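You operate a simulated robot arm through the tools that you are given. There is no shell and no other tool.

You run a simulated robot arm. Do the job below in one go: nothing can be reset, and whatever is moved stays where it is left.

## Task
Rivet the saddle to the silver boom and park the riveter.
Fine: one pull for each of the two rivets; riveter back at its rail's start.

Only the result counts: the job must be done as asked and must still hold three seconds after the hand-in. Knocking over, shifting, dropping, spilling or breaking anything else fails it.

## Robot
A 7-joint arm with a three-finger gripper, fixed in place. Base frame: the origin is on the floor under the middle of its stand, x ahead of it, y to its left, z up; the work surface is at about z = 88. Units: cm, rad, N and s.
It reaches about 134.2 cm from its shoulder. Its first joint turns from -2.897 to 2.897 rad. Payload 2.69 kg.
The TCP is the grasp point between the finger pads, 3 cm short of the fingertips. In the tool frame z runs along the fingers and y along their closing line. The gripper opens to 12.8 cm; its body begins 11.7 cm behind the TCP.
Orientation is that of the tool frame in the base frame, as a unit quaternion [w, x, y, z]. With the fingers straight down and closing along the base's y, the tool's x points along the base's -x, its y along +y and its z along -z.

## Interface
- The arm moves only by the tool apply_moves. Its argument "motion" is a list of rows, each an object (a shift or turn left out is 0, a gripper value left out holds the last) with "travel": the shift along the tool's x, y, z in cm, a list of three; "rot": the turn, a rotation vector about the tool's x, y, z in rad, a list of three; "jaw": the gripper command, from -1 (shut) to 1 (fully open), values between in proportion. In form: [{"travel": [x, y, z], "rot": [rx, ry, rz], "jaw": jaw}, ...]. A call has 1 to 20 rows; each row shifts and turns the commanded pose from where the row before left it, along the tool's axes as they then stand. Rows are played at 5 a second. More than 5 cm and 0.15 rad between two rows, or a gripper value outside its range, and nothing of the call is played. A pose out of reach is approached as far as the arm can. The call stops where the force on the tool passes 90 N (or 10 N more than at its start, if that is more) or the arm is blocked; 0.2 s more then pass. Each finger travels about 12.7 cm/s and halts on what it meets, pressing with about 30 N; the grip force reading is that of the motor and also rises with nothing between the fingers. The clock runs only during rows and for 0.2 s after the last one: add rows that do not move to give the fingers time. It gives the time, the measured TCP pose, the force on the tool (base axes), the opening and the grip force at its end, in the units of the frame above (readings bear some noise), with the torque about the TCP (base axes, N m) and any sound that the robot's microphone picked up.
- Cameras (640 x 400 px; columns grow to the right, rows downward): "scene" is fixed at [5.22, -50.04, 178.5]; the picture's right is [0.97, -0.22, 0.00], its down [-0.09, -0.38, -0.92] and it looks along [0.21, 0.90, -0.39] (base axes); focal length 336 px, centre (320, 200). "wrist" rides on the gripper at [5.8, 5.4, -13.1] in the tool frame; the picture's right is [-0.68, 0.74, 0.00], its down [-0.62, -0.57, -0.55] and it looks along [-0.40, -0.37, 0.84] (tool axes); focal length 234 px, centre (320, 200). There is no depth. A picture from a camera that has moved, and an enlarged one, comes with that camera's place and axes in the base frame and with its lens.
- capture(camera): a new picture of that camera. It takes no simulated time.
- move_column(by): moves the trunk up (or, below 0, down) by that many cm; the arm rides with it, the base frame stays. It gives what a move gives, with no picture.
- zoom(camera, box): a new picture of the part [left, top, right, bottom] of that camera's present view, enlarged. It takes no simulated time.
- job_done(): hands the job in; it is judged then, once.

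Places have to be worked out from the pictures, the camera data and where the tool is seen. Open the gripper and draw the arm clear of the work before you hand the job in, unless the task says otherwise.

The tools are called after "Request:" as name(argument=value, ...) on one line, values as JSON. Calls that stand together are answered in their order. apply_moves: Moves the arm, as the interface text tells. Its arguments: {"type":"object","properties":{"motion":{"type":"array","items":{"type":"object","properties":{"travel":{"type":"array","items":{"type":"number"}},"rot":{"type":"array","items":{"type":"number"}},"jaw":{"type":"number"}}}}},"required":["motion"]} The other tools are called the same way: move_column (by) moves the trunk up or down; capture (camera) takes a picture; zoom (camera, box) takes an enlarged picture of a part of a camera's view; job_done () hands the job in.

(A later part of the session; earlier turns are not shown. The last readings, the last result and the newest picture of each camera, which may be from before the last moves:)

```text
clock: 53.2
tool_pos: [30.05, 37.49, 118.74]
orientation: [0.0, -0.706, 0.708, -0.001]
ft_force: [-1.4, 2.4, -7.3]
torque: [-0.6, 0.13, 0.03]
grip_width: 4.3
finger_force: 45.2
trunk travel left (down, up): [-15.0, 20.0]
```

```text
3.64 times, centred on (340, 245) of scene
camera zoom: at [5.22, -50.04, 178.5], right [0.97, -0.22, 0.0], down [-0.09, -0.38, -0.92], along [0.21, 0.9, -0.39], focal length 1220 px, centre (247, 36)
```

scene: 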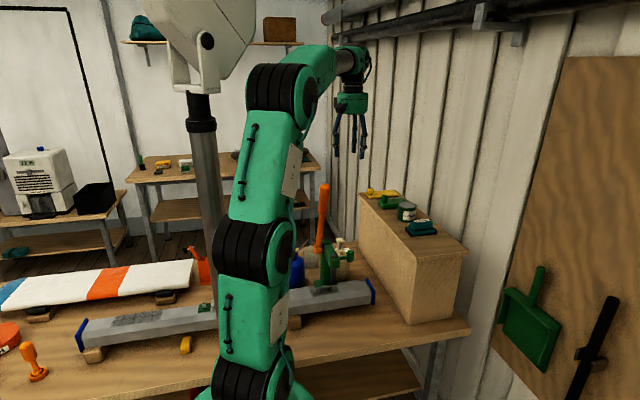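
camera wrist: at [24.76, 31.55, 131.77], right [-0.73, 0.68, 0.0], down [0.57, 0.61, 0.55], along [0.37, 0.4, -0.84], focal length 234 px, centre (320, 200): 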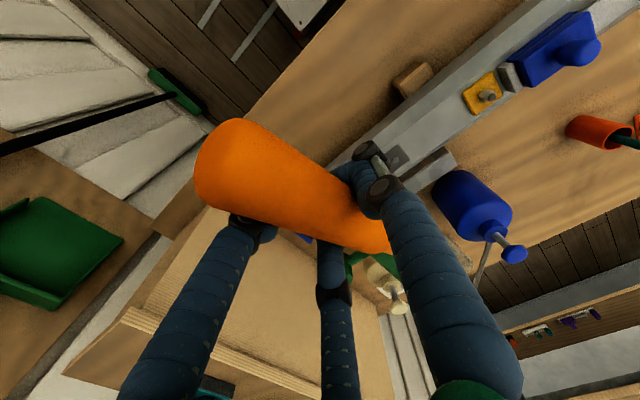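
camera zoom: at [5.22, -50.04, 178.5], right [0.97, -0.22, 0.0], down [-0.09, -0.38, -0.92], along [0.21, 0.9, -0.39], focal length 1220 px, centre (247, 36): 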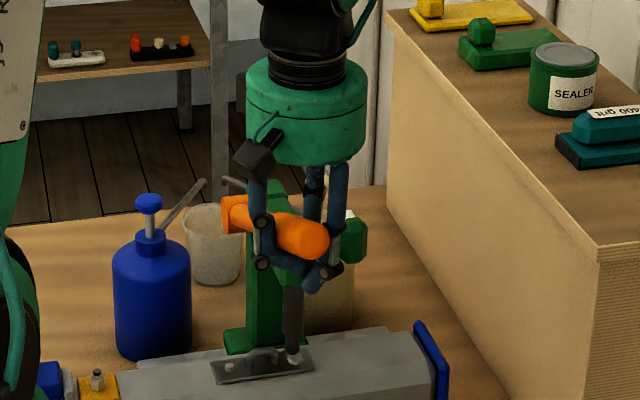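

The lever is rising nicely in the cradle and the nozzle is lifting. I'm continuing the arc to about 45°.

Request:
apply_moves(motion=[{"travel": [-0.51, 0, -0.98], "jaw": -0.35}, {"travel": [-0.51, 0, -0.98]}, {"travel": [-0.59, 0, -0.93]}, {"travel": [-0.6, 0, -0.93]}, {"travel": [-0.67, 0, -0.88]}, {"travel": [-0.67, 0, -0.87]}, {"travel": [-0.74, 0, -0.82]}, {"travel": [-0.75, 0, -0.81]}, {"travel": [0, 0, 0]}])

Request:
capture(camera="wrist")

Request:
zoom(camera="scene", box=[300, 170, 380, 300])

```text
clock: 55.2
tool_pos: [29.84, 42.54, 125.65]
orientation: [0.0, -0.706, 0.708, -0.001]
ft_force: [1.0, 0.6, -11.2]
torque: [-0.83, -0.92, -0.65]
grip_width: 4.29
finger_force: 44.4
trunk travel left (down, up): [-15.0, 20.0]
```

```text
taken
camera wrist: at [24.76, 36.78, 138.69], right [-0.73, 0.68, 0.0], down [0.57, 0.61, 0.55], along [0.37, 0.4, -0.84], focal length 234 px, centre (320, 200)
```

wrist: 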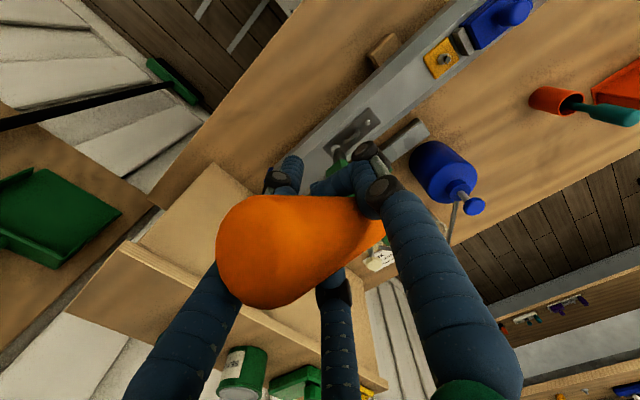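

```text
3.08 times, centred on (340, 235) of scene
camera zoom: at [5.22, -50.04, 178.5], right [0.97, -0.22, 0.0], down [-0.09, -0.38, -0.92], along [0.21, 0.9, -0.39], focal length 1032 px, centre (258, 92)
```

zoom: 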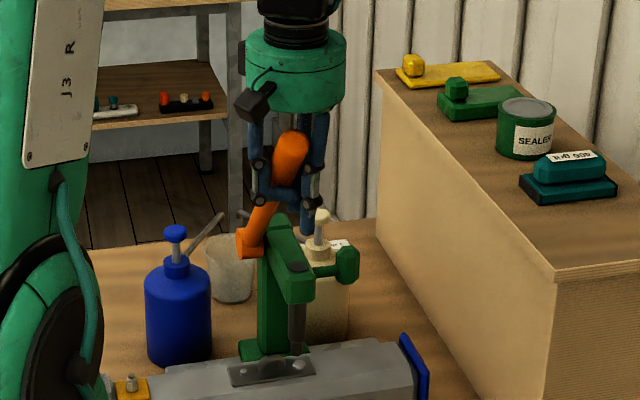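

The lever is at about 45°, the grip is steady, and forces are low. I'm continuing to about 30°.

Request:
apply_moves(motion=[{"travel": [-0.81, 0, -0.75]}, {"travel": [-0.82, 0, -0.74]}, {"travel": [-0.87, 0, -0.67]}, {"travel": [-0.88, 0, -0.67]}, {"travel": [-0.93, 0, -0.6]}, {"travel": [-0.93, 0, -0.59]}, {"travel": [0, 0, 0]}])

Request:
capture(camera="wrist")

Request:
zoom(camera="scene", box=[300, 160, 380, 290])

```text
clock: 56.8
tool_pos: [30.11, 47.68, 129.63]
orientation: [0.0, -0.706, 0.708, 0.0]
ft_force: [-2.5, -0.1, 0.5]
torque: [-0.03, -0.03, 0.01]
grip_width: 4.54
finger_force: 2.0
trunk travel left (down, up): [-15.0, 20.0]
```

```text
taken
camera wrist: at [24.8, 41.85, 142.81], right [-0.73, 0.68, 0.0], down [0.57, 0.61, 0.55], along [0.37, 0.4, -0.84], focal length 234 px, centre (320, 200)
```

wrist: 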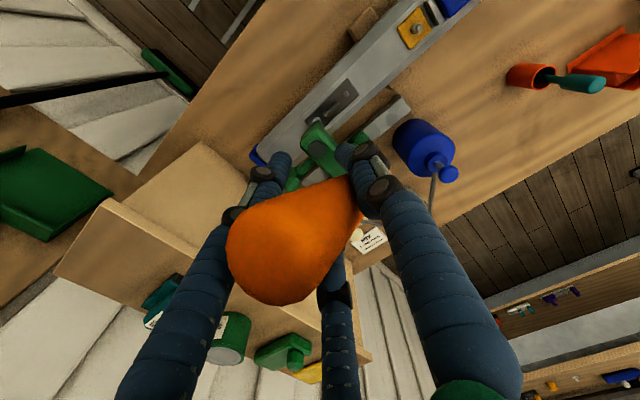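

```text
3.08 times, centred on (340, 225) of scene
camera zoom: at [5.22, -50.04, 178.5], right [0.97, -0.22, 0.0], down [-0.09, -0.38, -0.92], along [0.21, 0.9, -0.39], focal length 1032 px, centre (258, 123)
```

zoom: 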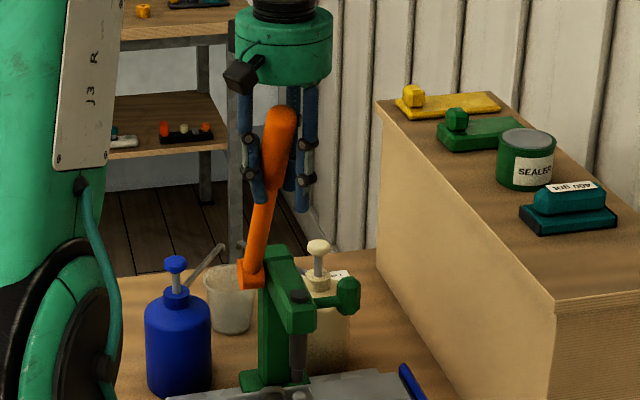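

The lever is at about 28–30° with the forces near zero. I'm finishing the arc to about 20°, watching for the upper stop.

Request:
apply_moves(motion=[{"travel": [-0.98, 0, -0.51]}, {"travel": [-0.98, 0, -0.51]}, {"travel": [-1.02, 0, -0.42]}, {"travel": [-1.02, 0, -0.42]}, {"travel": [0, 0, 0]}])

Request:
capture(camera="wrist")

Request:
zoom(camera="scene", box=[290, 160, 370, 290])

Request:
zoom(camera="scene", box=[322, 262, 352, 292])

```text
clock: 58.0
tool_pos: [30.18, 51.57, 131.54]
orientation: [-0.001, -0.705, 0.709, -0.001]
ft_force: [0.0, -0.1, -0.1]
torque: [0.01, 0.04, 0.01]
grip_width: 4.49
finger_force: 0.9
trunk travel left (down, up): [-15.0, 20.0]
```

```text
taken
camera wrist: at [24.87, 45.86, 144.66], right [-0.73, 0.68, 0.0], down [0.57, 0.61, 0.55], along [0.37, 0.4, -0.84], focal length 234 px, centre (320, 200)
```

wrist: 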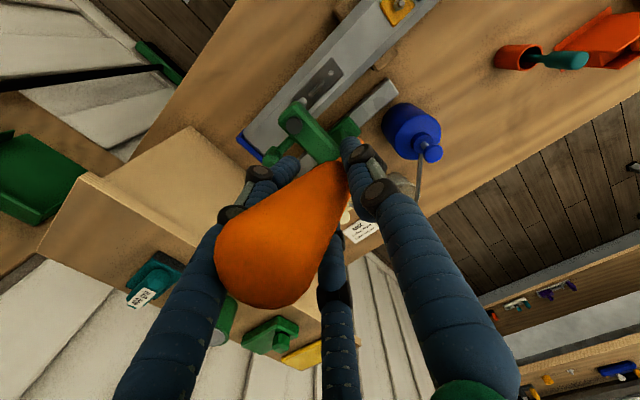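

```text
3.08 times, centred on (330, 225) of scene
camera zoom: at [5.22, -50.04, 178.5], right [0.97, -0.22, 0.0], down [-0.09, -0.38, -0.92], along [0.21, 0.9, -0.39], focal length 1032 px, centre (289, 123)
```

zoom: 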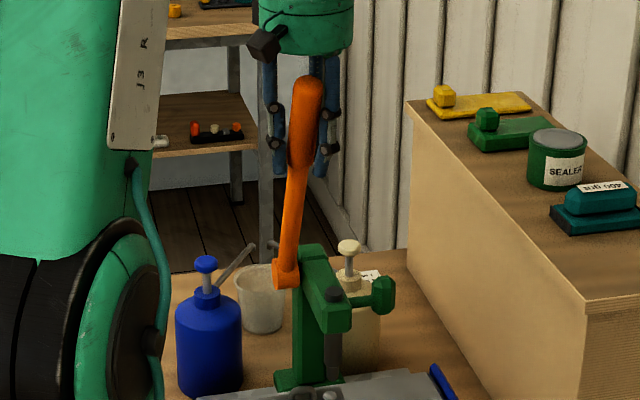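

```text
13.33 times, centred on (337, 277) of scene
camera zoom: at [5.22, -50.04, 178.5], right [0.97, -0.22, 0.0], down [-0.09, -0.38, -0.92], along [0.21, 0.9, -0.39], focal length 4473 px, centre (93, -827)
```

zoom: 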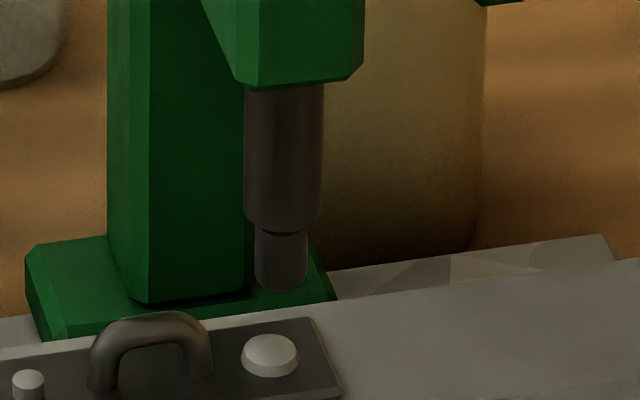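

The first rivet has a proper wide head, and the nozzle is back at its top position. I'm nudging the lever a little further back to make sure it's fully against its upper stop.

Request:
apply_moves(motion=[{"travel": [-0.5, 0, -0.15]}, {"travel": [-0.5, 0, -0.15]}, {"travel": [0, 0, 0]}])

Request:
zoom(camera="scene", box=[290, 160, 370, 290])

Request:
zoom(camera="scene", box=[322, 262, 352, 292])

```text
clock: 58.8
tool_pos: [30.04, 52.57, 131.81]
orientation: [-0.002, -0.707, 0.708, -0.001]
ft_force: [-1.8, 0.5, 0.6]
torque: [-0.07, 3.65, 1.91]
grip_width: 4.46
finger_force: 44.4
trunk travel left (down, up): [-15.0, 20.0]
```

```text
3.08 times, centred on (330, 225) of scene
camera zoom: at [5.22, -50.04, 178.5], right [0.97, -0.22, 0.0], down [-0.09, -0.38, -0.92], along [0.21, 0.9, -0.39], focal length 1032 px, centre (289, 123)
```

zoom: 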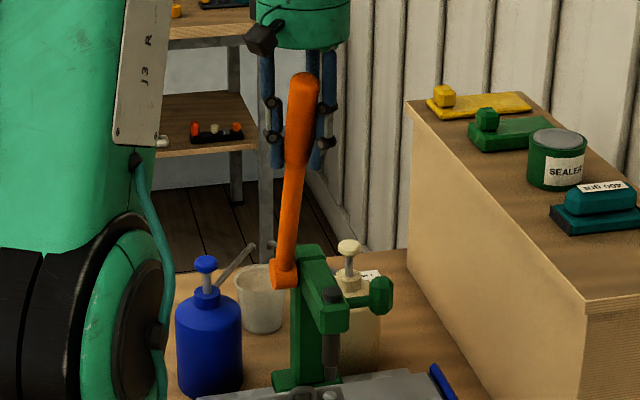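

```text
13.33 times, centred on (337, 277) of scene
camera zoom: at [5.22, -50.04, 178.5], right [0.97, -0.22, 0.0], down [-0.09, -0.38, -0.92], along [0.21, 0.9, -0.39], focal length 4473 px, centre (93, -827)
```

zoom: 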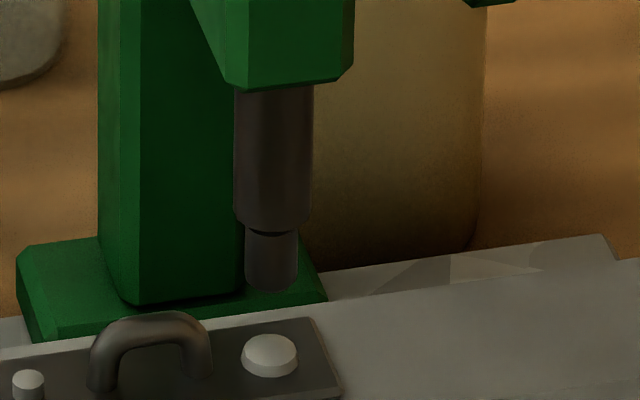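

The lever is fully up, the carriage follows my grip in x, and the nozzle bottom (z≈101.3) clears the saddle's loop (≈100.5). I'm sliding the carriage -6 cm by the gripped handle, moving purely in x, toward the second rivet.

Request:
apply_moves(motion=[{"travel": [0, 0.5, 0]}, {"travel": [0, 0.5, 0]}, {"travel": [0, 0.5, 0]}, {"travel": [0, 0.5, 0]}, {"travel": [0, 0.5, 0]}, {"travel": [0, 0.5, 0]}, {"travel": [0, 0.5, 0]}, {"travel": [0, 0.5, 0]}, {"travel": [0, 0.5, 0]}, {"travel": [0, 0.5, 0]}, {"travel": [0, 0.5, 0]}, {"travel": [0, 0.5, 0]}, {"travel": [0, 0, 0]}])

Request:
zoom(camera="scene", box=[310, 262, 352, 296])

Request:
capture(camera="scene")

```text
clock: 61.6
tool_pos: [24.1, 52.75, 131.91]
orientation: [0.0, -0.706, 0.708, 0.0]
ft_force: [1.9, -13.6, -1.9]
torque: [0.41, 2.56, 1.15]
grip_width: 4.43
finger_force: 44.4
trunk travel left (down, up): [-15.0, 20.0]
```

```text
11.76 times, centred on (331, 279) of scene
camera zoom: at [5.22, -50.04, 178.5], right [0.97, -0.22, 0.0], down [-0.09, -0.38, -0.92], along [0.21, 0.9, -0.39], focal length 3947 px, centre (191, -729)
```

zoom: 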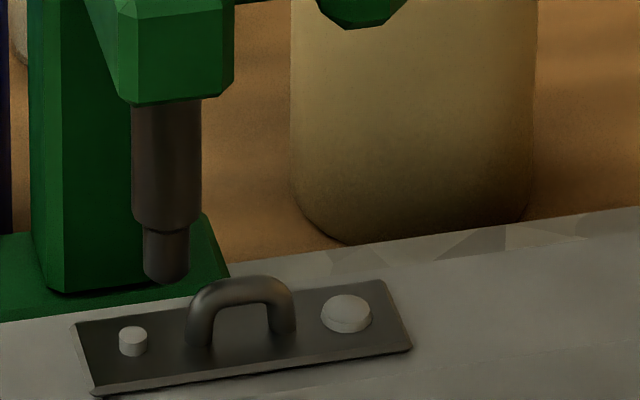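

```text
taken
```

scene: 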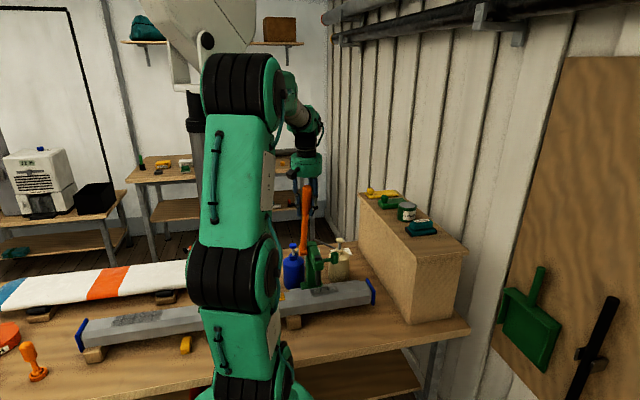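

The nozzle passed the loop cleanly and the carriage is about 1.08 cm short of the second rivet. I'm moving the remaining distance.

Request:
apply_moves(motion=[{"travel": [0, 0.36, 0]}, {"travel": [0, 0.36, 0]}, {"travel": [0, 0.36, 0]}, {"travel": [0, 0, 0]}, {"travel": [0, 0, 0]}])

Request:
zoom(camera="scene", box=[310, 262, 340, 296])

Request:
capture(camera="wrist")

```text
clock: 62.8
tool_pos: [22.95, 52.65, 131.93]
orientation: [-0.001, -0.706, 0.708, -0.001]
ft_force: [3.5, -15.9, -12.4]
torque: [1.1, 2.22, 0.89]
grip_width: 4.44
finger_force: 45.5
trunk travel left (down, up): [-15.0, 20.0]
```

```text
11.76 times, centred on (325, 279) of scene
camera zoom: at [5.22, -50.04, 178.5], right [0.97, -0.22, 0.0], down [-0.09, -0.38, -0.92], along [0.21, 0.9, -0.39], focal length 3947 px, centre (261, -729)
```

zoom: 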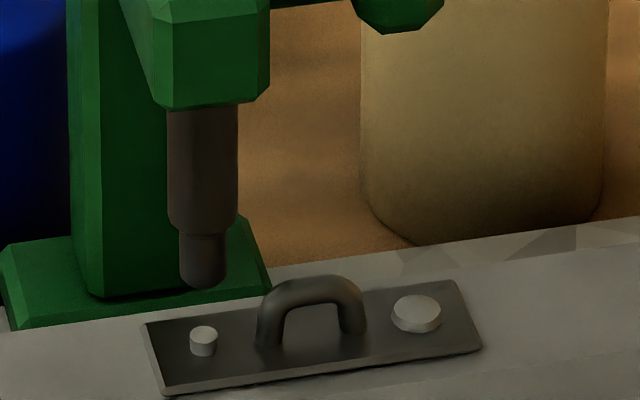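

```text
taken
camera wrist: at [17.75, 46.89, 144.96], right [-0.73, 0.68, 0.0], down [0.57, 0.62, 0.55], along [0.37, 0.4, -0.84], focal length 234 px, centre (320, 200)
```

wrist: 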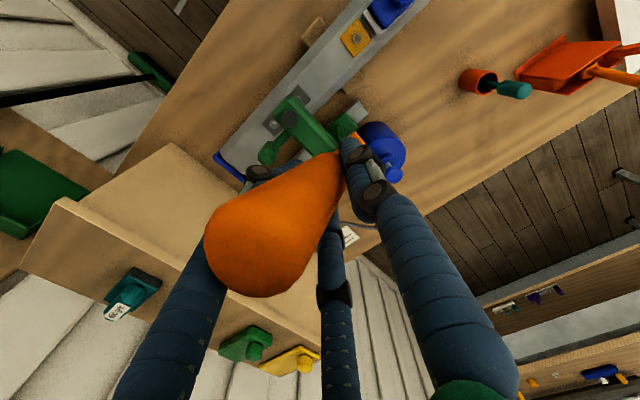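

The nozzle is centred over the second rivet to within 0.05 cm. I'm keeping hold of the handle so the carriage stays put, and pulling the lever down along its arc, first to about 40°.

Request:
apply_moves(motion=[{"travel": [1.0, 0, 0.42], "jaw": -0.4}, {"travel": [1.0, 0, 0.41]}, {"travel": [0.89, 0, 0.46]}, {"travel": [0.89, 0, 0.46]}, {"travel": [0.85, 0, 0.54]}, {"travel": [0.84, 0, 0.54]}, {"travel": [0.8, 0, 0.61]}, {"travel": [0.79, 0, 0.61]}, {"travel": [0, 0, 0]}])

Request:
zoom(camera="scene", box=[310, 262, 340, 296])

Request:
zoom(camera="scene", box=[280, 160, 360, 290])

Request:
capture(camera="wrist")

```text
clock: 64.8
tool_pos: [23.16, 45.66, 127.96]
orientation: [-0.001, -0.706, 0.709, -0.001]
ft_force: [10.0, 4.3, 1.2]
torque: [0.72, 0.25, 0.09]
grip_width: 4.62
finger_force: 45.1
trunk travel left (down, up): [-15.0, 20.0]
```

```text
11.76 times, centred on (325, 279) of scene
camera zoom: at [5.22, -50.04, 178.5], right [0.97, -0.22, 0.0], down [-0.09, -0.38, -0.92], along [0.21, 0.9, -0.39], focal length 3947 px, centre (261, -729)
```

zoom: 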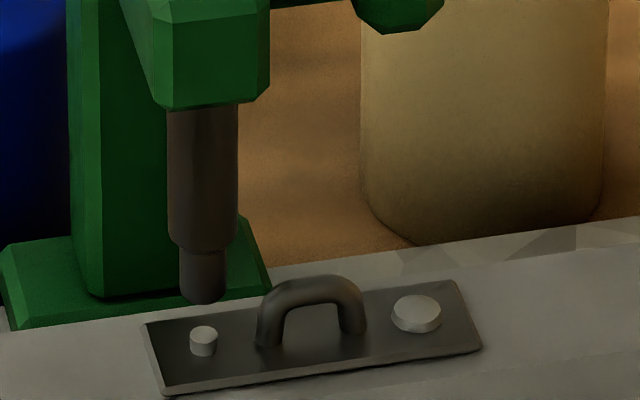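

```text
3.08 times, centred on (320, 225) of scene
camera zoom: at [5.22, -50.04, 178.5], right [0.97, -0.22, 0.0], down [-0.09, -0.38, -0.92], along [0.21, 0.9, -0.39], focal length 1032 px, centre (320, 123)
```

zoom: 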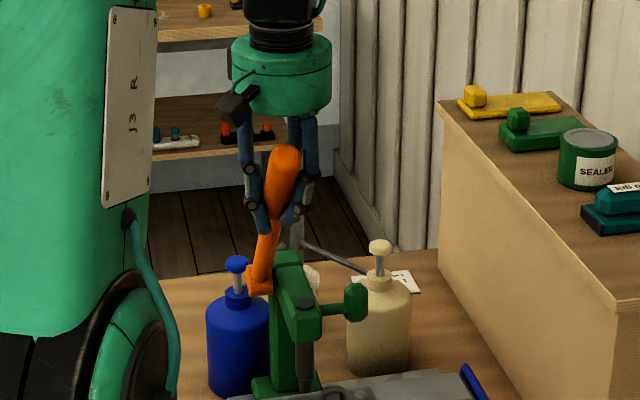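

```text
taken
camera wrist: at [17.77, 39.89, 140.94], right [-0.73, 0.68, 0.0], down [0.57, 0.62, 0.55], along [0.37, 0.4, -0.84], focal length 234 px, centre (320, 200)
```

wrist: 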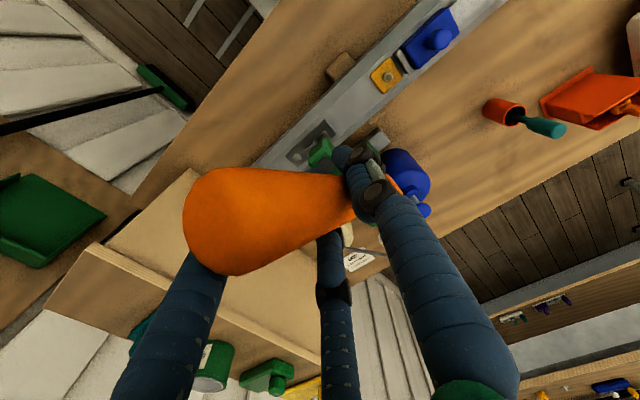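

The nozzle stays centred and is descending. I'm continuing the pull to about 65°.

Request:
apply_moves(motion=[{"travel": [0.74, 0, 0.68]}, {"travel": [0.74, 0, 0.68]}, {"travel": [0.68, 0, 0.74]}, {"travel": [0.68, 0, 0.74]}, {"travel": [0.61, 0, 0.8]}, {"travel": [0.61, 0, 0.79]}, {"travel": [0.54, 0, 0.85]}, {"travel": [0.54, 0, 0.84]}, {"travel": [0.46, 0, 0.89]}, {"travel": [0.46, 0, 0.89]}, {"travel": [0, 0, 0]}])

Request:
zoom(camera="scene", box=[310, 262, 340, 296])

Request:
zoom(camera="scene", box=[280, 180, 360, 300])

Request:
capture(camera="wrist")

```text
clock: 67.2
tool_pos: [23.11, 39.66, 120.04]
orientation: [-0.001, -0.706, 0.708, -0.001]
ft_force: [8.8, -0.9, 1.9]
torque: [0.16, 0.31, 0.06]
grip_width: 4.89
finger_force: 3.7
trunk travel left (down, up): [-15.0, 20.0]
```

```text
11.76 times, centred on (325, 279) of scene
camera zoom: at [5.22, -50.04, 178.5], right [0.97, -0.22, 0.0], down [-0.09, -0.38, -0.92], along [0.21, 0.9, -0.39], focal length 3947 px, centre (261, -729)
```

zoom: 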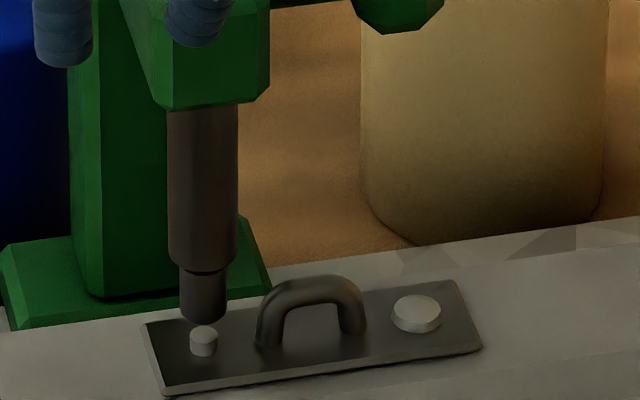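

```text
3.33 times, centred on (320, 240) of scene
camera zoom: at [5.22, -50.04, 178.5], right [0.97, -0.22, 0.0], down [-0.09, -0.38, -0.92], along [0.21, 0.9, -0.39], focal length 1118 px, centre (320, 67)
```

zoom: 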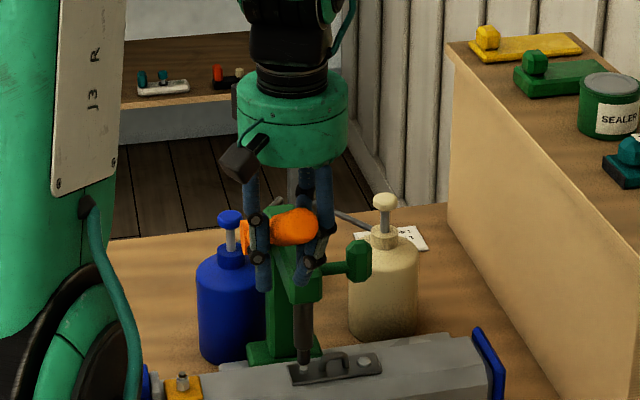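

```text
taken
camera wrist: at [17.76, 33.89, 133.11], right [-0.73, 0.68, 0.0], down [0.57, 0.61, 0.55], along [0.37, 0.4, -0.84], focal length 234 px, centre (320, 200)
```

wrist: 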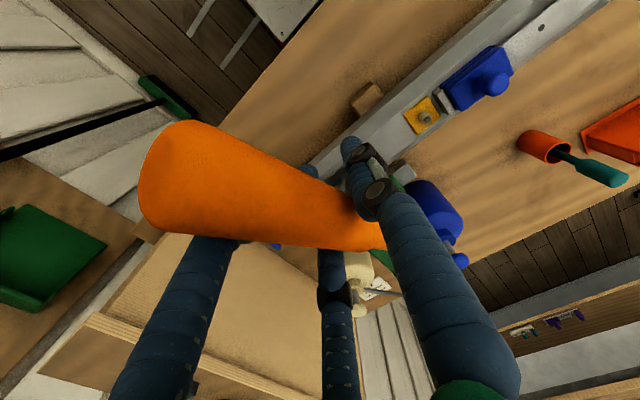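

The handle has ridden up in the hand at about 58°, so the grip can't finish the stroke. The nozzle is aligned just above the rivet. I'm opening and lifting straight up off the handle to switch to the stiff thumb press.

Request:
apply_moves(motion=[{"jaw": 0.0}, {"jaw": 0.6}, {"jaw": 1}, {"jaw": 1}, {"travel": [0, 0, -3]}, {"travel": [0, 0, -4]}, {"travel": [0, 0, -4]}, {"travel": [0, 0, -4]}, {"travel": [0, 0, 0]}])

Request:
zoom(camera="scene", box=[310, 262, 340, 296])

Request:
zoom(camera="scene", box=[280, 150, 380, 300])

Request:
capture(camera="wrist")

```text
clock: 69.2
tool_pos: [22.99, 39.58, 135.2]
orientation: [-0.001, -0.706, 0.708, 0.0]
ft_force: [-1.0, -0.2, -0.6]
torque: [0.02, 0.04, -0.03]
grip_width: 12.82
finger_force: 0.0
trunk travel left (down, up): [-15.0, 20.0]
```

```text
11.76 times, centred on (325, 279) of scene
camera zoom: at [5.22, -50.04, 178.5], right [0.97, -0.22, 0.0], down [-0.09, -0.38, -0.92], along [0.21, 0.9, -0.39], focal length 3947 px, centre (261, -729)
```

zoom: 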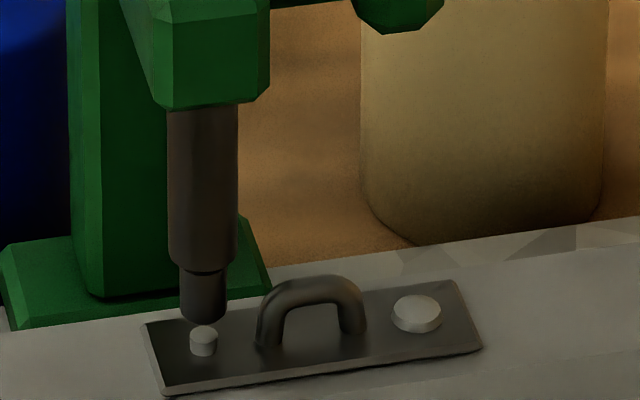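

```text
2.67 times, centred on (330, 225) of scene
camera zoom: at [5.22, -50.04, 178.5], right [0.97, -0.22, 0.0], down [-0.09, -0.38, -0.92], along [0.21, 0.9, -0.39], focal length 895 px, centre (293, 133)
```

zoom: 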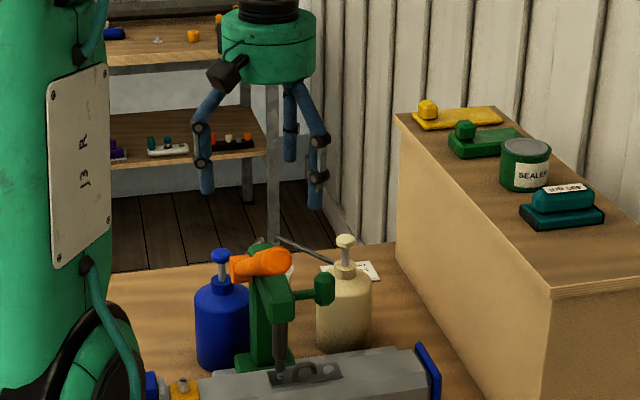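

```text
taken
camera wrist: at [17.63, 33.78, 148.19], right [-0.73, 0.68, 0.0], down [0.57, 0.61, 0.55], along [0.37, 0.4, -0.84], focal length 234 px, centre (320, 200)
```

wrist: 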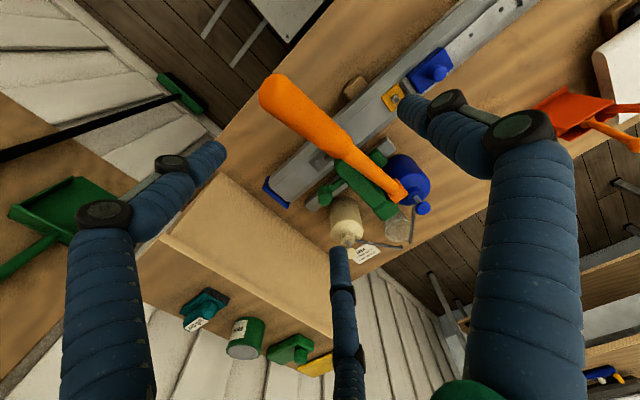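

The carriage held its place and the lever is at about 58°. Lining the fully open thumb up over the handle: TCP to x≈29.45, then down to just above the handle.

Request:
apply_moves(motion=[{"travel": [0, -3.23, 0], "jaw": 1}, {"travel": [0, -3.23, 0]}, {"travel": [0.1, 0, 2.2]}, {"travel": [0.1, 0, 2.2]}, {"travel": [0, 0, 0]}])

Request:
zoom(camera="scene", box=[290, 210, 350, 290])

Request:
capture(camera="wrist")

```text
clock: 70.4
tool_pos: [29.41, 39.38, 130.62]
orientation: [-0.002, -0.706, 0.708, -0.001]
ft_force: [0.2, 1.1, 1.0]
torque: [-0.04, 0.03, 0.01]
grip_width: 12.8
finger_force: 0.2
trunk travel left (down, up): [-15.0, 20.0]
```

```text
5.00 times, centred on (320, 250) of scene
camera zoom: at [5.22, -50.04, 178.5], right [0.97, -0.22, 0.0], down [-0.09, -0.38, -0.92], along [0.21, 0.9, -0.39], focal length 1678 px, centre (320, -50)
```

zoom: 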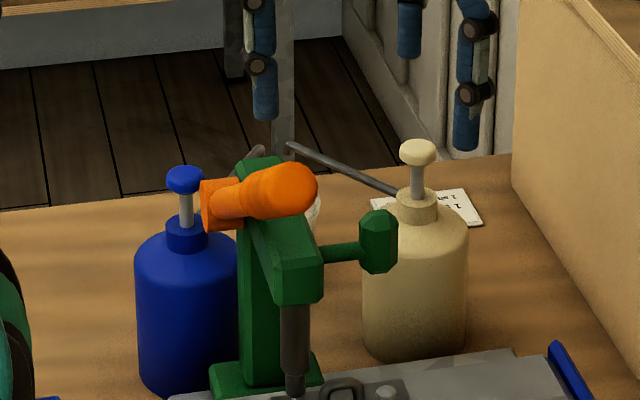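

```text
taken
camera wrist: at [24.06, 33.65, 143.68], right [-0.73, 0.68, 0.0], down [0.57, 0.62, 0.55], along [0.37, 0.4, -0.84], focal length 234 px, centre (320, 200)
```

wrist: 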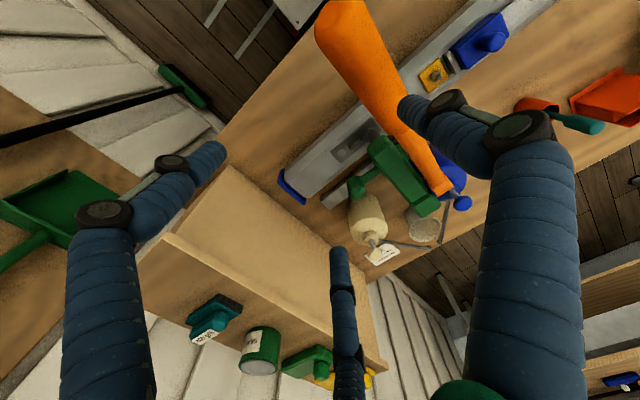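

The thumb is over the handle ridge. I'm pushing down along the arc to about 75° and checking alignment before the final press.

Request:
apply_moves(motion=[{"travel": [0.67, 0, 1.0]}, {"travel": [0.66, 0, 1.0]}, {"travel": [0.66, 0, 1.05]}, {"travel": [0.66, 0, 1.04]}, {"travel": [0.56, 0, 1.1]}, {"travel": [0.55, 0, 1.11]}, {"travel": [0.46, 0, 1.15]}, {"travel": [0.46, 0, 1.14]}, {"travel": [0, 0, 0]}])

Request:
zoom(camera="scene", box=[290, 220, 350, 300])

Request:
zoom(camera="wrist", box=[300, 0, 500, 220])

Request:
zoom(camera="scene", box=[310, 262, 340, 296])

```text
clock: 72.4
tool_pos: [29.24, 34.74, 122.22]
orientation: [-0.002, -0.706, 0.708, -0.001]
ft_force: [0.7, 0.9, 0.7]
torque: [-0.02, 0.03, 0.05]
grip_width: 12.78
finger_force: 0.0
trunk travel left (down, up): [-15.0, 20.0]
```

```text
5.00 times, centred on (320, 260) of scene
camera zoom: at [5.22, -50.04, 178.5], right [0.97, -0.22, 0.0], down [-0.09, -0.38, -0.92], along [0.21, 0.9, -0.39], focal length 1678 px, centre (320, -100)
```

zoom: 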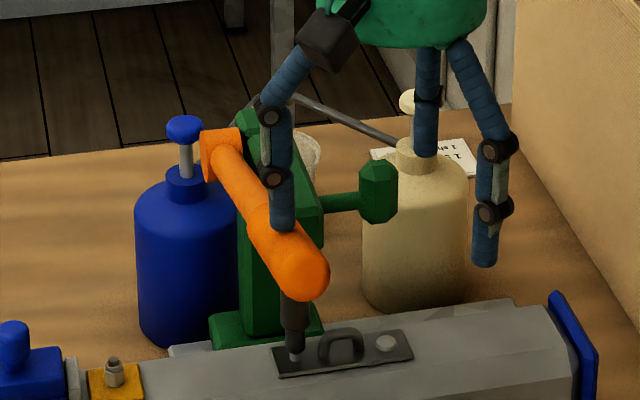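

```text
1.82 times, centred on (400, 110) of wrist
camera zoom: at [24.03, 28.9, 135.2], right [-0.73, 0.68, 0.0], down [0.57, 0.62, 0.55], along [0.37, 0.4, -0.84], focal length 426 px, centre (174, 364)
```

zoom: 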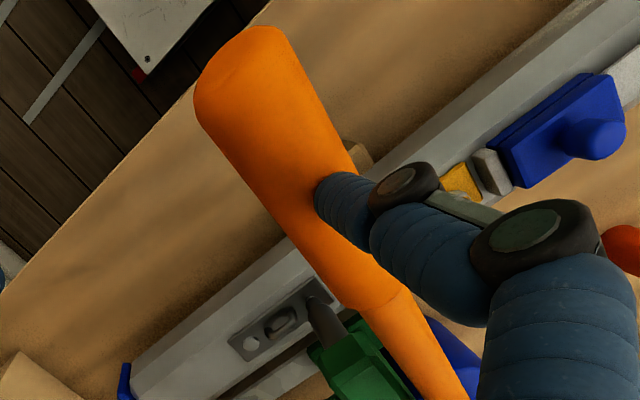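

```text
11.76 times, centred on (325, 279) of scene
camera zoom: at [5.22, -50.04, 178.5], right [0.97, -0.22, 0.0], down [-0.09, -0.38, -0.92], along [0.21, 0.9, -0.39], focal length 3947 px, centre (261, -729)
```

zoom: 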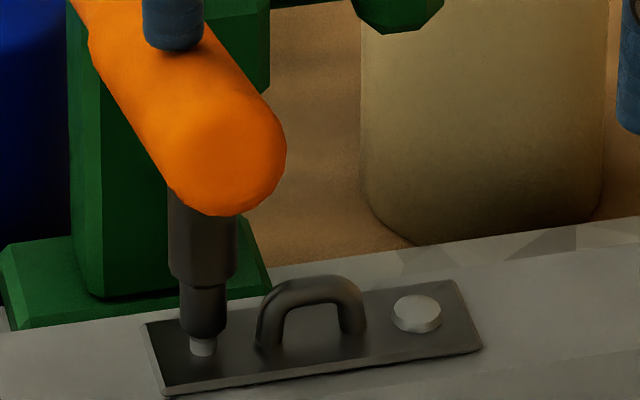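

The nozzle is still centred on the rivet, the thumb is squarely on the handle, and the lever is at about 73°. I'm continuing down to the bottom stop.

Request:
apply_moves(motion=[{"travel": [0.25, 0, 0.85]}, {"travel": [0.25, 0, 0.85]}, {"travel": [0.24, 0, 0.85]}, {"travel": [0.1, 0, 0.6]}, {"travel": [0, 0, 0.6]}, {"travel": [0, 0, 0]}])

Request:
zoom(camera="scene", box=[310, 262, 340, 296])

Request:
zoom(camera="wrist", box=[300, 0, 500, 220])

```text
clock: 73.8
tool_pos: [29.31, 33.83, 118.25]
orientation: [-0.001, -0.706, 0.708, 0.0]
ft_force: [-0.3, -0.7, 5.4]
torque: [-0.08, 0.33, 0.06]
grip_width: 12.8
finger_force: 0.0
trunk travel left (down, up): [-15.0, 20.0]
```

```text
11.76 times, centred on (325, 279) of scene
camera zoom: at [5.22, -50.04, 178.5], right [0.97, -0.22, 0.0], down [-0.09, -0.38, -0.92], along [0.21, 0.9, -0.39], focal length 3947 px, centre (261, -729)
```

zoom: 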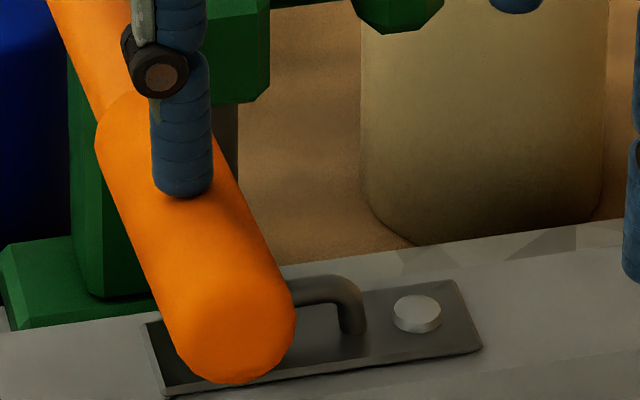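

```text
1.82 times, centred on (400, 110) of wrist
camera zoom: at [24.05, 28.03, 131.28], right [-0.73, 0.68, 0.0], down [0.57, 0.61, 0.55], along [0.37, 0.4, -0.84], focal length 426 px, centre (174, 364)
```

zoom: 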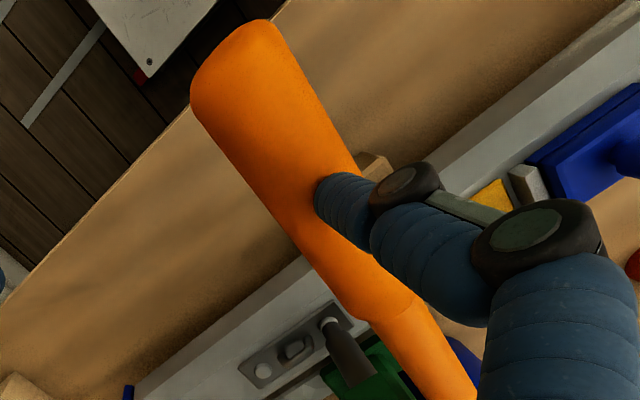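

Light contact at 5.4 N, so the lever is at the start of its stop. I'm checking the second rivet's head from the wrist camera.

Request:
zoom(camera="wrist", box=[355, 150, 435, 220])

```text
5.71 times, centred on (395, 185) of wrist
camera zoom: at [24.05, 28.03, 131.28], right [-0.73, 0.68, 0.0], down [0.57, 0.61, 0.55], along [0.37, 0.4, -0.84], focal length 1338 px, centre (-109, 286)
```

zoom: 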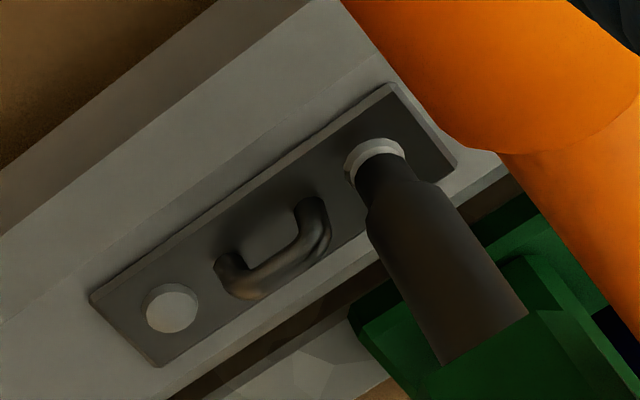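

The second rivet now also shows the wide set head under the nozzle, so the pull is done. I'm lifting off, moving back over the handle, and lowering the open hand around it to raise the lever as before.

Request:
apply_moves(motion=[{"travel": [0, 0, -1.5], "jaw": 1}, {"travel": [0, 0, -2.5]}, {"travel": [-0.8, 3.3, 0]}, {"travel": [-0.8, 3.3, 0]}, {"travel": [0, 0, 0]}, {"travel": [0, 0, 2]}, {"travel": [0, 0, 0]}])

Request:
capture(camera="wrist")

Request:
zoom(camera="scene", box=[290, 210, 370, 310])

```text
clock: 75.4
tool_pos: [22.89, 35.63, 120.26]
orientation: [-0.001, -0.706, 0.708, -0.001]
ft_force: [1.2, 0.0, -0.5]
torque: [-0.04, 0.02, -0.02]
grip_width: 12.81
finger_force: 0.2
trunk travel left (down, up): [-15.0, 20.0]
```

```text
taken
camera wrist: at [17.65, 29.74, 133.27], right [-0.73, 0.68, 0.0], down [0.57, 0.62, 0.55], along [0.37, 0.4, -0.84], focal length 234 px, centre (320, 200)
```

wrist: 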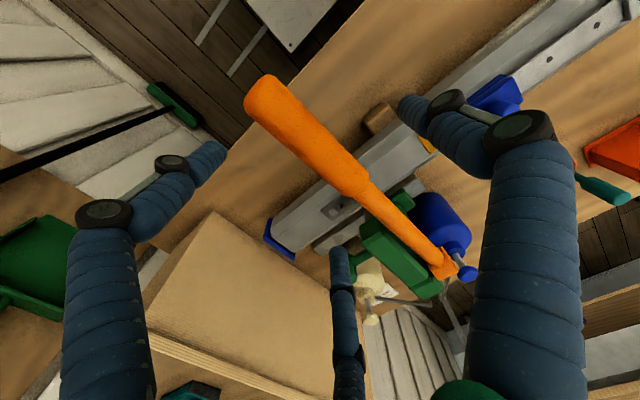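

```text
4.00 times, centred on (330, 260) of scene
camera zoom: at [5.22, -50.04, 178.5], right [0.97, -0.22, 0.0], down [-0.09, -0.38, -0.92], along [0.21, 0.9, -0.39], focal length 1342 px, centre (280, -40)
```

zoom: 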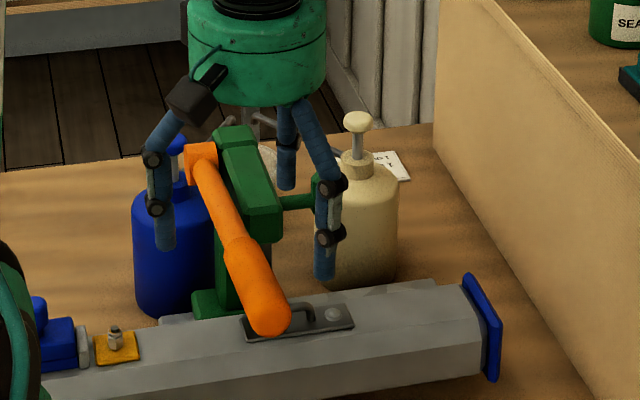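

Same arrangement as the first time, with everything clear of the bottles. I'm descending around the handle and closing.

Request:
apply_moves(motion=[{"travel": [0, 0, 2]}, {"travel": [0, 0, 2]}, {"travel": [0, 0, 2]}, {"travel": [0, 0, 1.9]}, {"travel": [0, 0, 0]}, {"jaw": 0.5}, {"jaw": 0.1}, {"jaw": -0.2}, {"jaw": -0.4}, {"jaw": -0.4}, {"jaw": -0.4}])

Request:
capture(camera="wrist")

Request:
zoom(camera="scene", box=[290, 210, 370, 310])

```text
clock: 77.8
tool_pos: [22.95, 35.57, 112.45]
orientation: [0.0, -0.706, 0.708, 0.0]
ft_force: [31.0, 3.1, 4.8]
torque: [0.32, 0.74, 0.37]
grip_width: 5.18
finger_force: 8.0
trunk travel left (down, up): [-15.0, 20.0]
```

```text
taken
camera wrist: at [17.72, 29.78, 125.47], right [-0.73, 0.68, 0.0], down [0.57, 0.61, 0.55], along [0.37, 0.4, -0.84], focal length 234 px, centre (320, 200)
```

wrist: 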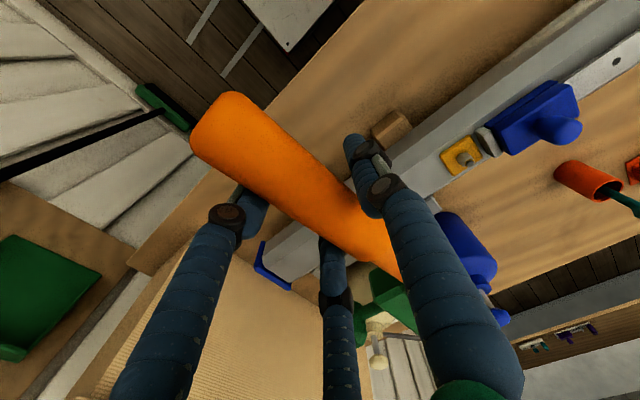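

```text
4.00 times, centred on (330, 260) of scene
camera zoom: at [5.22, -50.04, 178.5], right [0.97, -0.22, 0.0], down [-0.09, -0.38, -0.92], along [0.21, 0.9, -0.39], focal length 1342 px, centre (280, -40)
```

zoom: 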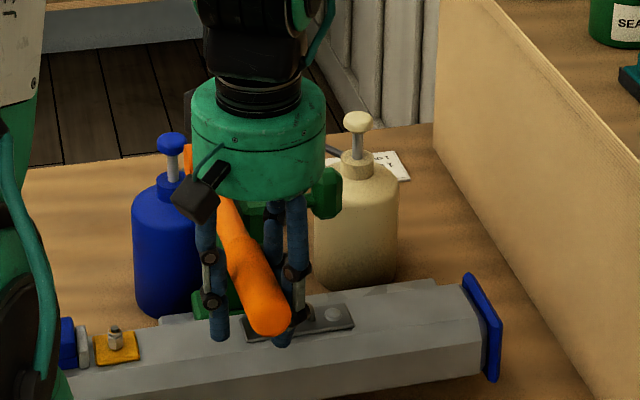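

The two fingers press the handle from +x with 31 N while the thumb isn't on it yet. I'm shifting the hand +0.5 cm in x to centre it, and closing a bit more.

Request:
apply_moves(motion=[{"travel": [0, -0.25, 0]}, {"travel": [0, -0.25, 0]}, {"jaw": -0.5}, {"jaw": -0.5}, {"jaw": -0.5}])

Request:
capture(camera="wrist")

Request:
zoom(camera="wrist", box=[240, 170, 400, 300])

```text
clock: 79.0
tool_pos: [23.22, 35.47, 112.32]
orientation: [-0.002, -0.706, 0.708, -0.001]
ft_force: [8.7, -6.9, -4.1]
torque: [-1.05, 0.02, 0.19]
grip_width: 4.38
finger_force: 45.0
trunk travel left (down, up): [-15.0, 20.0]
```

```text
taken
camera wrist: at [18.04, 29.65, 125.36], right [-0.73, 0.68, 0.0], down [0.57, 0.62, 0.55], along [0.37, 0.4, -0.84], focal length 234 px, centre (320, 200)
```

wrist: 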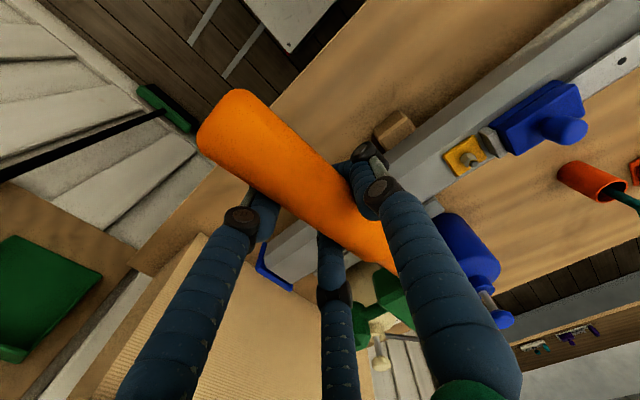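

```text
3.08 times, centred on (320, 235) of wrist
camera zoom: at [18.04, 29.65, 125.36], right [-0.73, 0.68, 0.0], down [0.57, 0.62, 0.55], along [0.37, 0.4, -0.84], focal length 720 px, centre (320, 92)
```

zoom: 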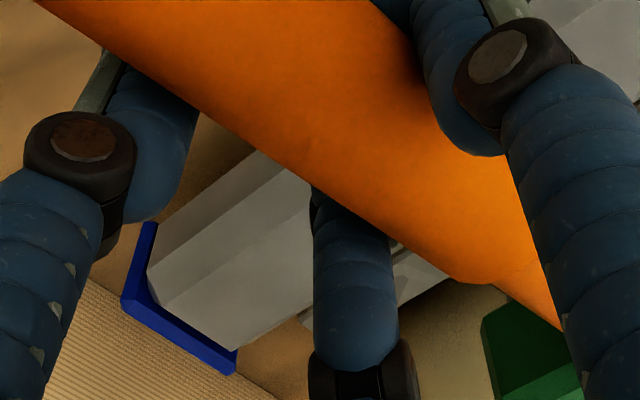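

Now gripped just like the first time (4.4 cm, 45 N, low net force). I'm lifting the lever along its arc to about 45°.

Request:
apply_moves(motion=[{"travel": [-0.24, 0, -1.08], "jaw": -0.4}, {"travel": [-0.24, 0, -1.08]}, {"travel": [-0.33, 0, -1.05]}, {"travel": [-0.34, 0, -1.05]}, {"travel": [-0.42, 0, -1.02]}, {"travel": [-0.42, 0, -1.02]}, {"travel": [-0.51, 0, -0.98], "jaw": -0.35}, {"travel": [-0.51, 0, -0.98]}, {"travel": [-0.59, 0, -0.93]}, {"travel": [-0.6, 0, -0.93]}, {"travel": [-0.67, 0, -0.88]}, {"travel": [-0.67, 0, -0.87]}, {"travel": [-0.74, 0, -0.82]}, {"travel": [-0.75, 0, -0.81]}, {"travel": [0, 0, 0]}])

Request:
capture(camera="wrist")

Request:
zoom(camera="scene", box=[280, 170, 360, 300])

```text
clock: 82.2
tool_pos: [23.36, 42.72, 125.93]
orientation: [0.0, -0.706, 0.708, 0.0]
ft_force: [11.0, 3.5, -12.6]
torque: [-0.88, -0.71, -0.85]
grip_width: 4.3
finger_force: 45.1
trunk travel left (down, up): [-15.0, 20.0]
```

```text
taken
camera wrist: at [18.13, 36.92, 138.85], right [-0.73, 0.68, 0.0], down [0.57, 0.61, 0.55], along [0.37, 0.4, -0.84], focal length 234 px, centre (320, 200)
```

wrist: 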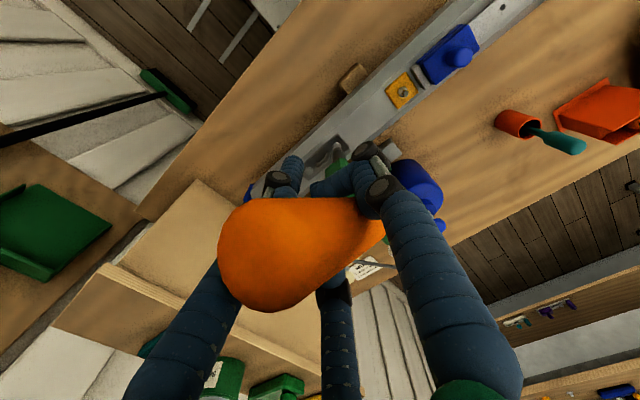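

```text
3.08 times, centred on (320, 235) of scene
camera zoom: at [5.22, -50.04, 178.5], right [0.97, -0.22, 0.0], down [-0.09, -0.38, -0.92], along [0.21, 0.9, -0.39], focal length 1032 px, centre (320, 92)
```

zoom: 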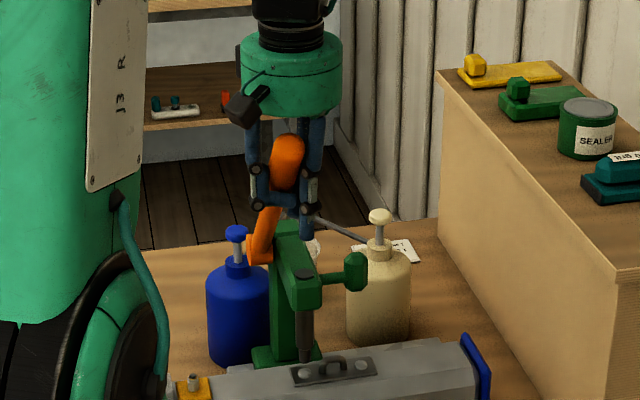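

Going exactly as before. I'm continuing from about 45° up to 20° and the small extra push to seat the lever on its upper stop.

Request:
apply_moves(motion=[{"travel": [-0.81, 0, -0.75]}, {"travel": [-0.82, 0, -0.74]}, {"travel": [-0.87, 0, -0.67]}, {"travel": [-0.88, 0, -0.67]}, {"travel": [-0.93, 0, -0.6]}, {"travel": [-0.93, 0, -0.59]}, {"travel": [-0.98, 0, -0.51]}, {"travel": [-0.98, 0, -0.51]}, {"travel": [-1.02, 0, -0.42]}, {"travel": [-1.02, 0, -0.42]}, {"travel": [-0.5, 0, -0.15]}, {"travel": [-0.5, 0, -0.15]}, {"travel": [0, 0, 0]}])

Request:
capture(camera="wrist")

Request:
zoom(camera="scene", box=[280, 160, 360, 290])

Request:
zoom(camera="scene", box=[305, 262, 352, 296])

```text
clock: 84.6
tool_pos: [23.38, 50.9, 131.23]
orientation: [-0.011, -0.705, 0.709, -0.008]
ft_force: [1.0, -38.7, 8.8]
torque: [-0.69, -2.1, -0.37]
grip_width: 4.57
finger_force: 45.2
trunk travel left (down, up): [-15.0, 20.0]
stopped in row 11: the force on the tool passed its limit at 98 N (the readings are from after the stop); the commanded pose is now the measured one
```

```text
taken
camera wrist: at [18.09, 45.42, 144.48], right [-0.73, 0.68, -0.01], down [0.57, 0.63, 0.53], along [0.37, 0.38, -0.85], focal length 234 px, centre (320, 200)
```

wrist: 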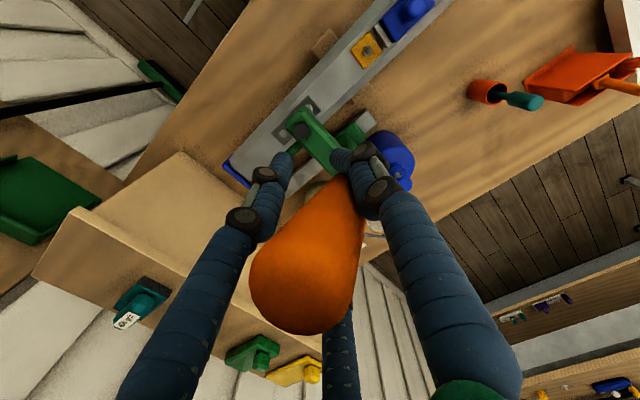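

```text
3.08 times, centred on (320, 225) of scene
camera zoom: at [5.22, -50.04, 178.5], right [0.97, -0.22, 0.0], down [-0.09, -0.38, -0.92], along [0.21, 0.9, -0.39], focal length 1032 px, centre (320, 123)
```

zoom: 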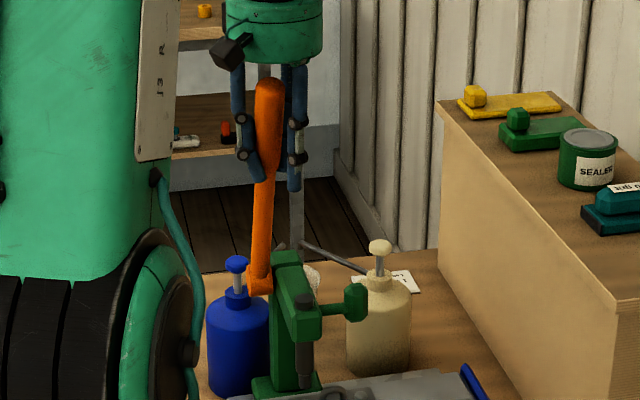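

```text
11.76 times, centred on (328, 279) of scene
camera zoom: at [5.22, -50.04, 178.5], right [0.97, -0.22, 0.0], down [-0.09, -0.38, -0.92], along [0.21, 0.9, -0.39], focal length 3947 px, centre (220, -729)
```

zoom: 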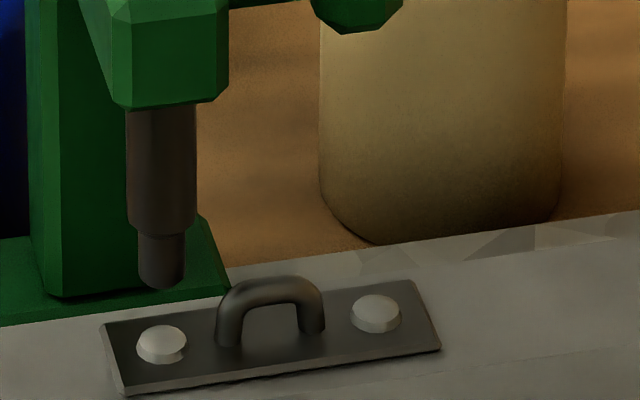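

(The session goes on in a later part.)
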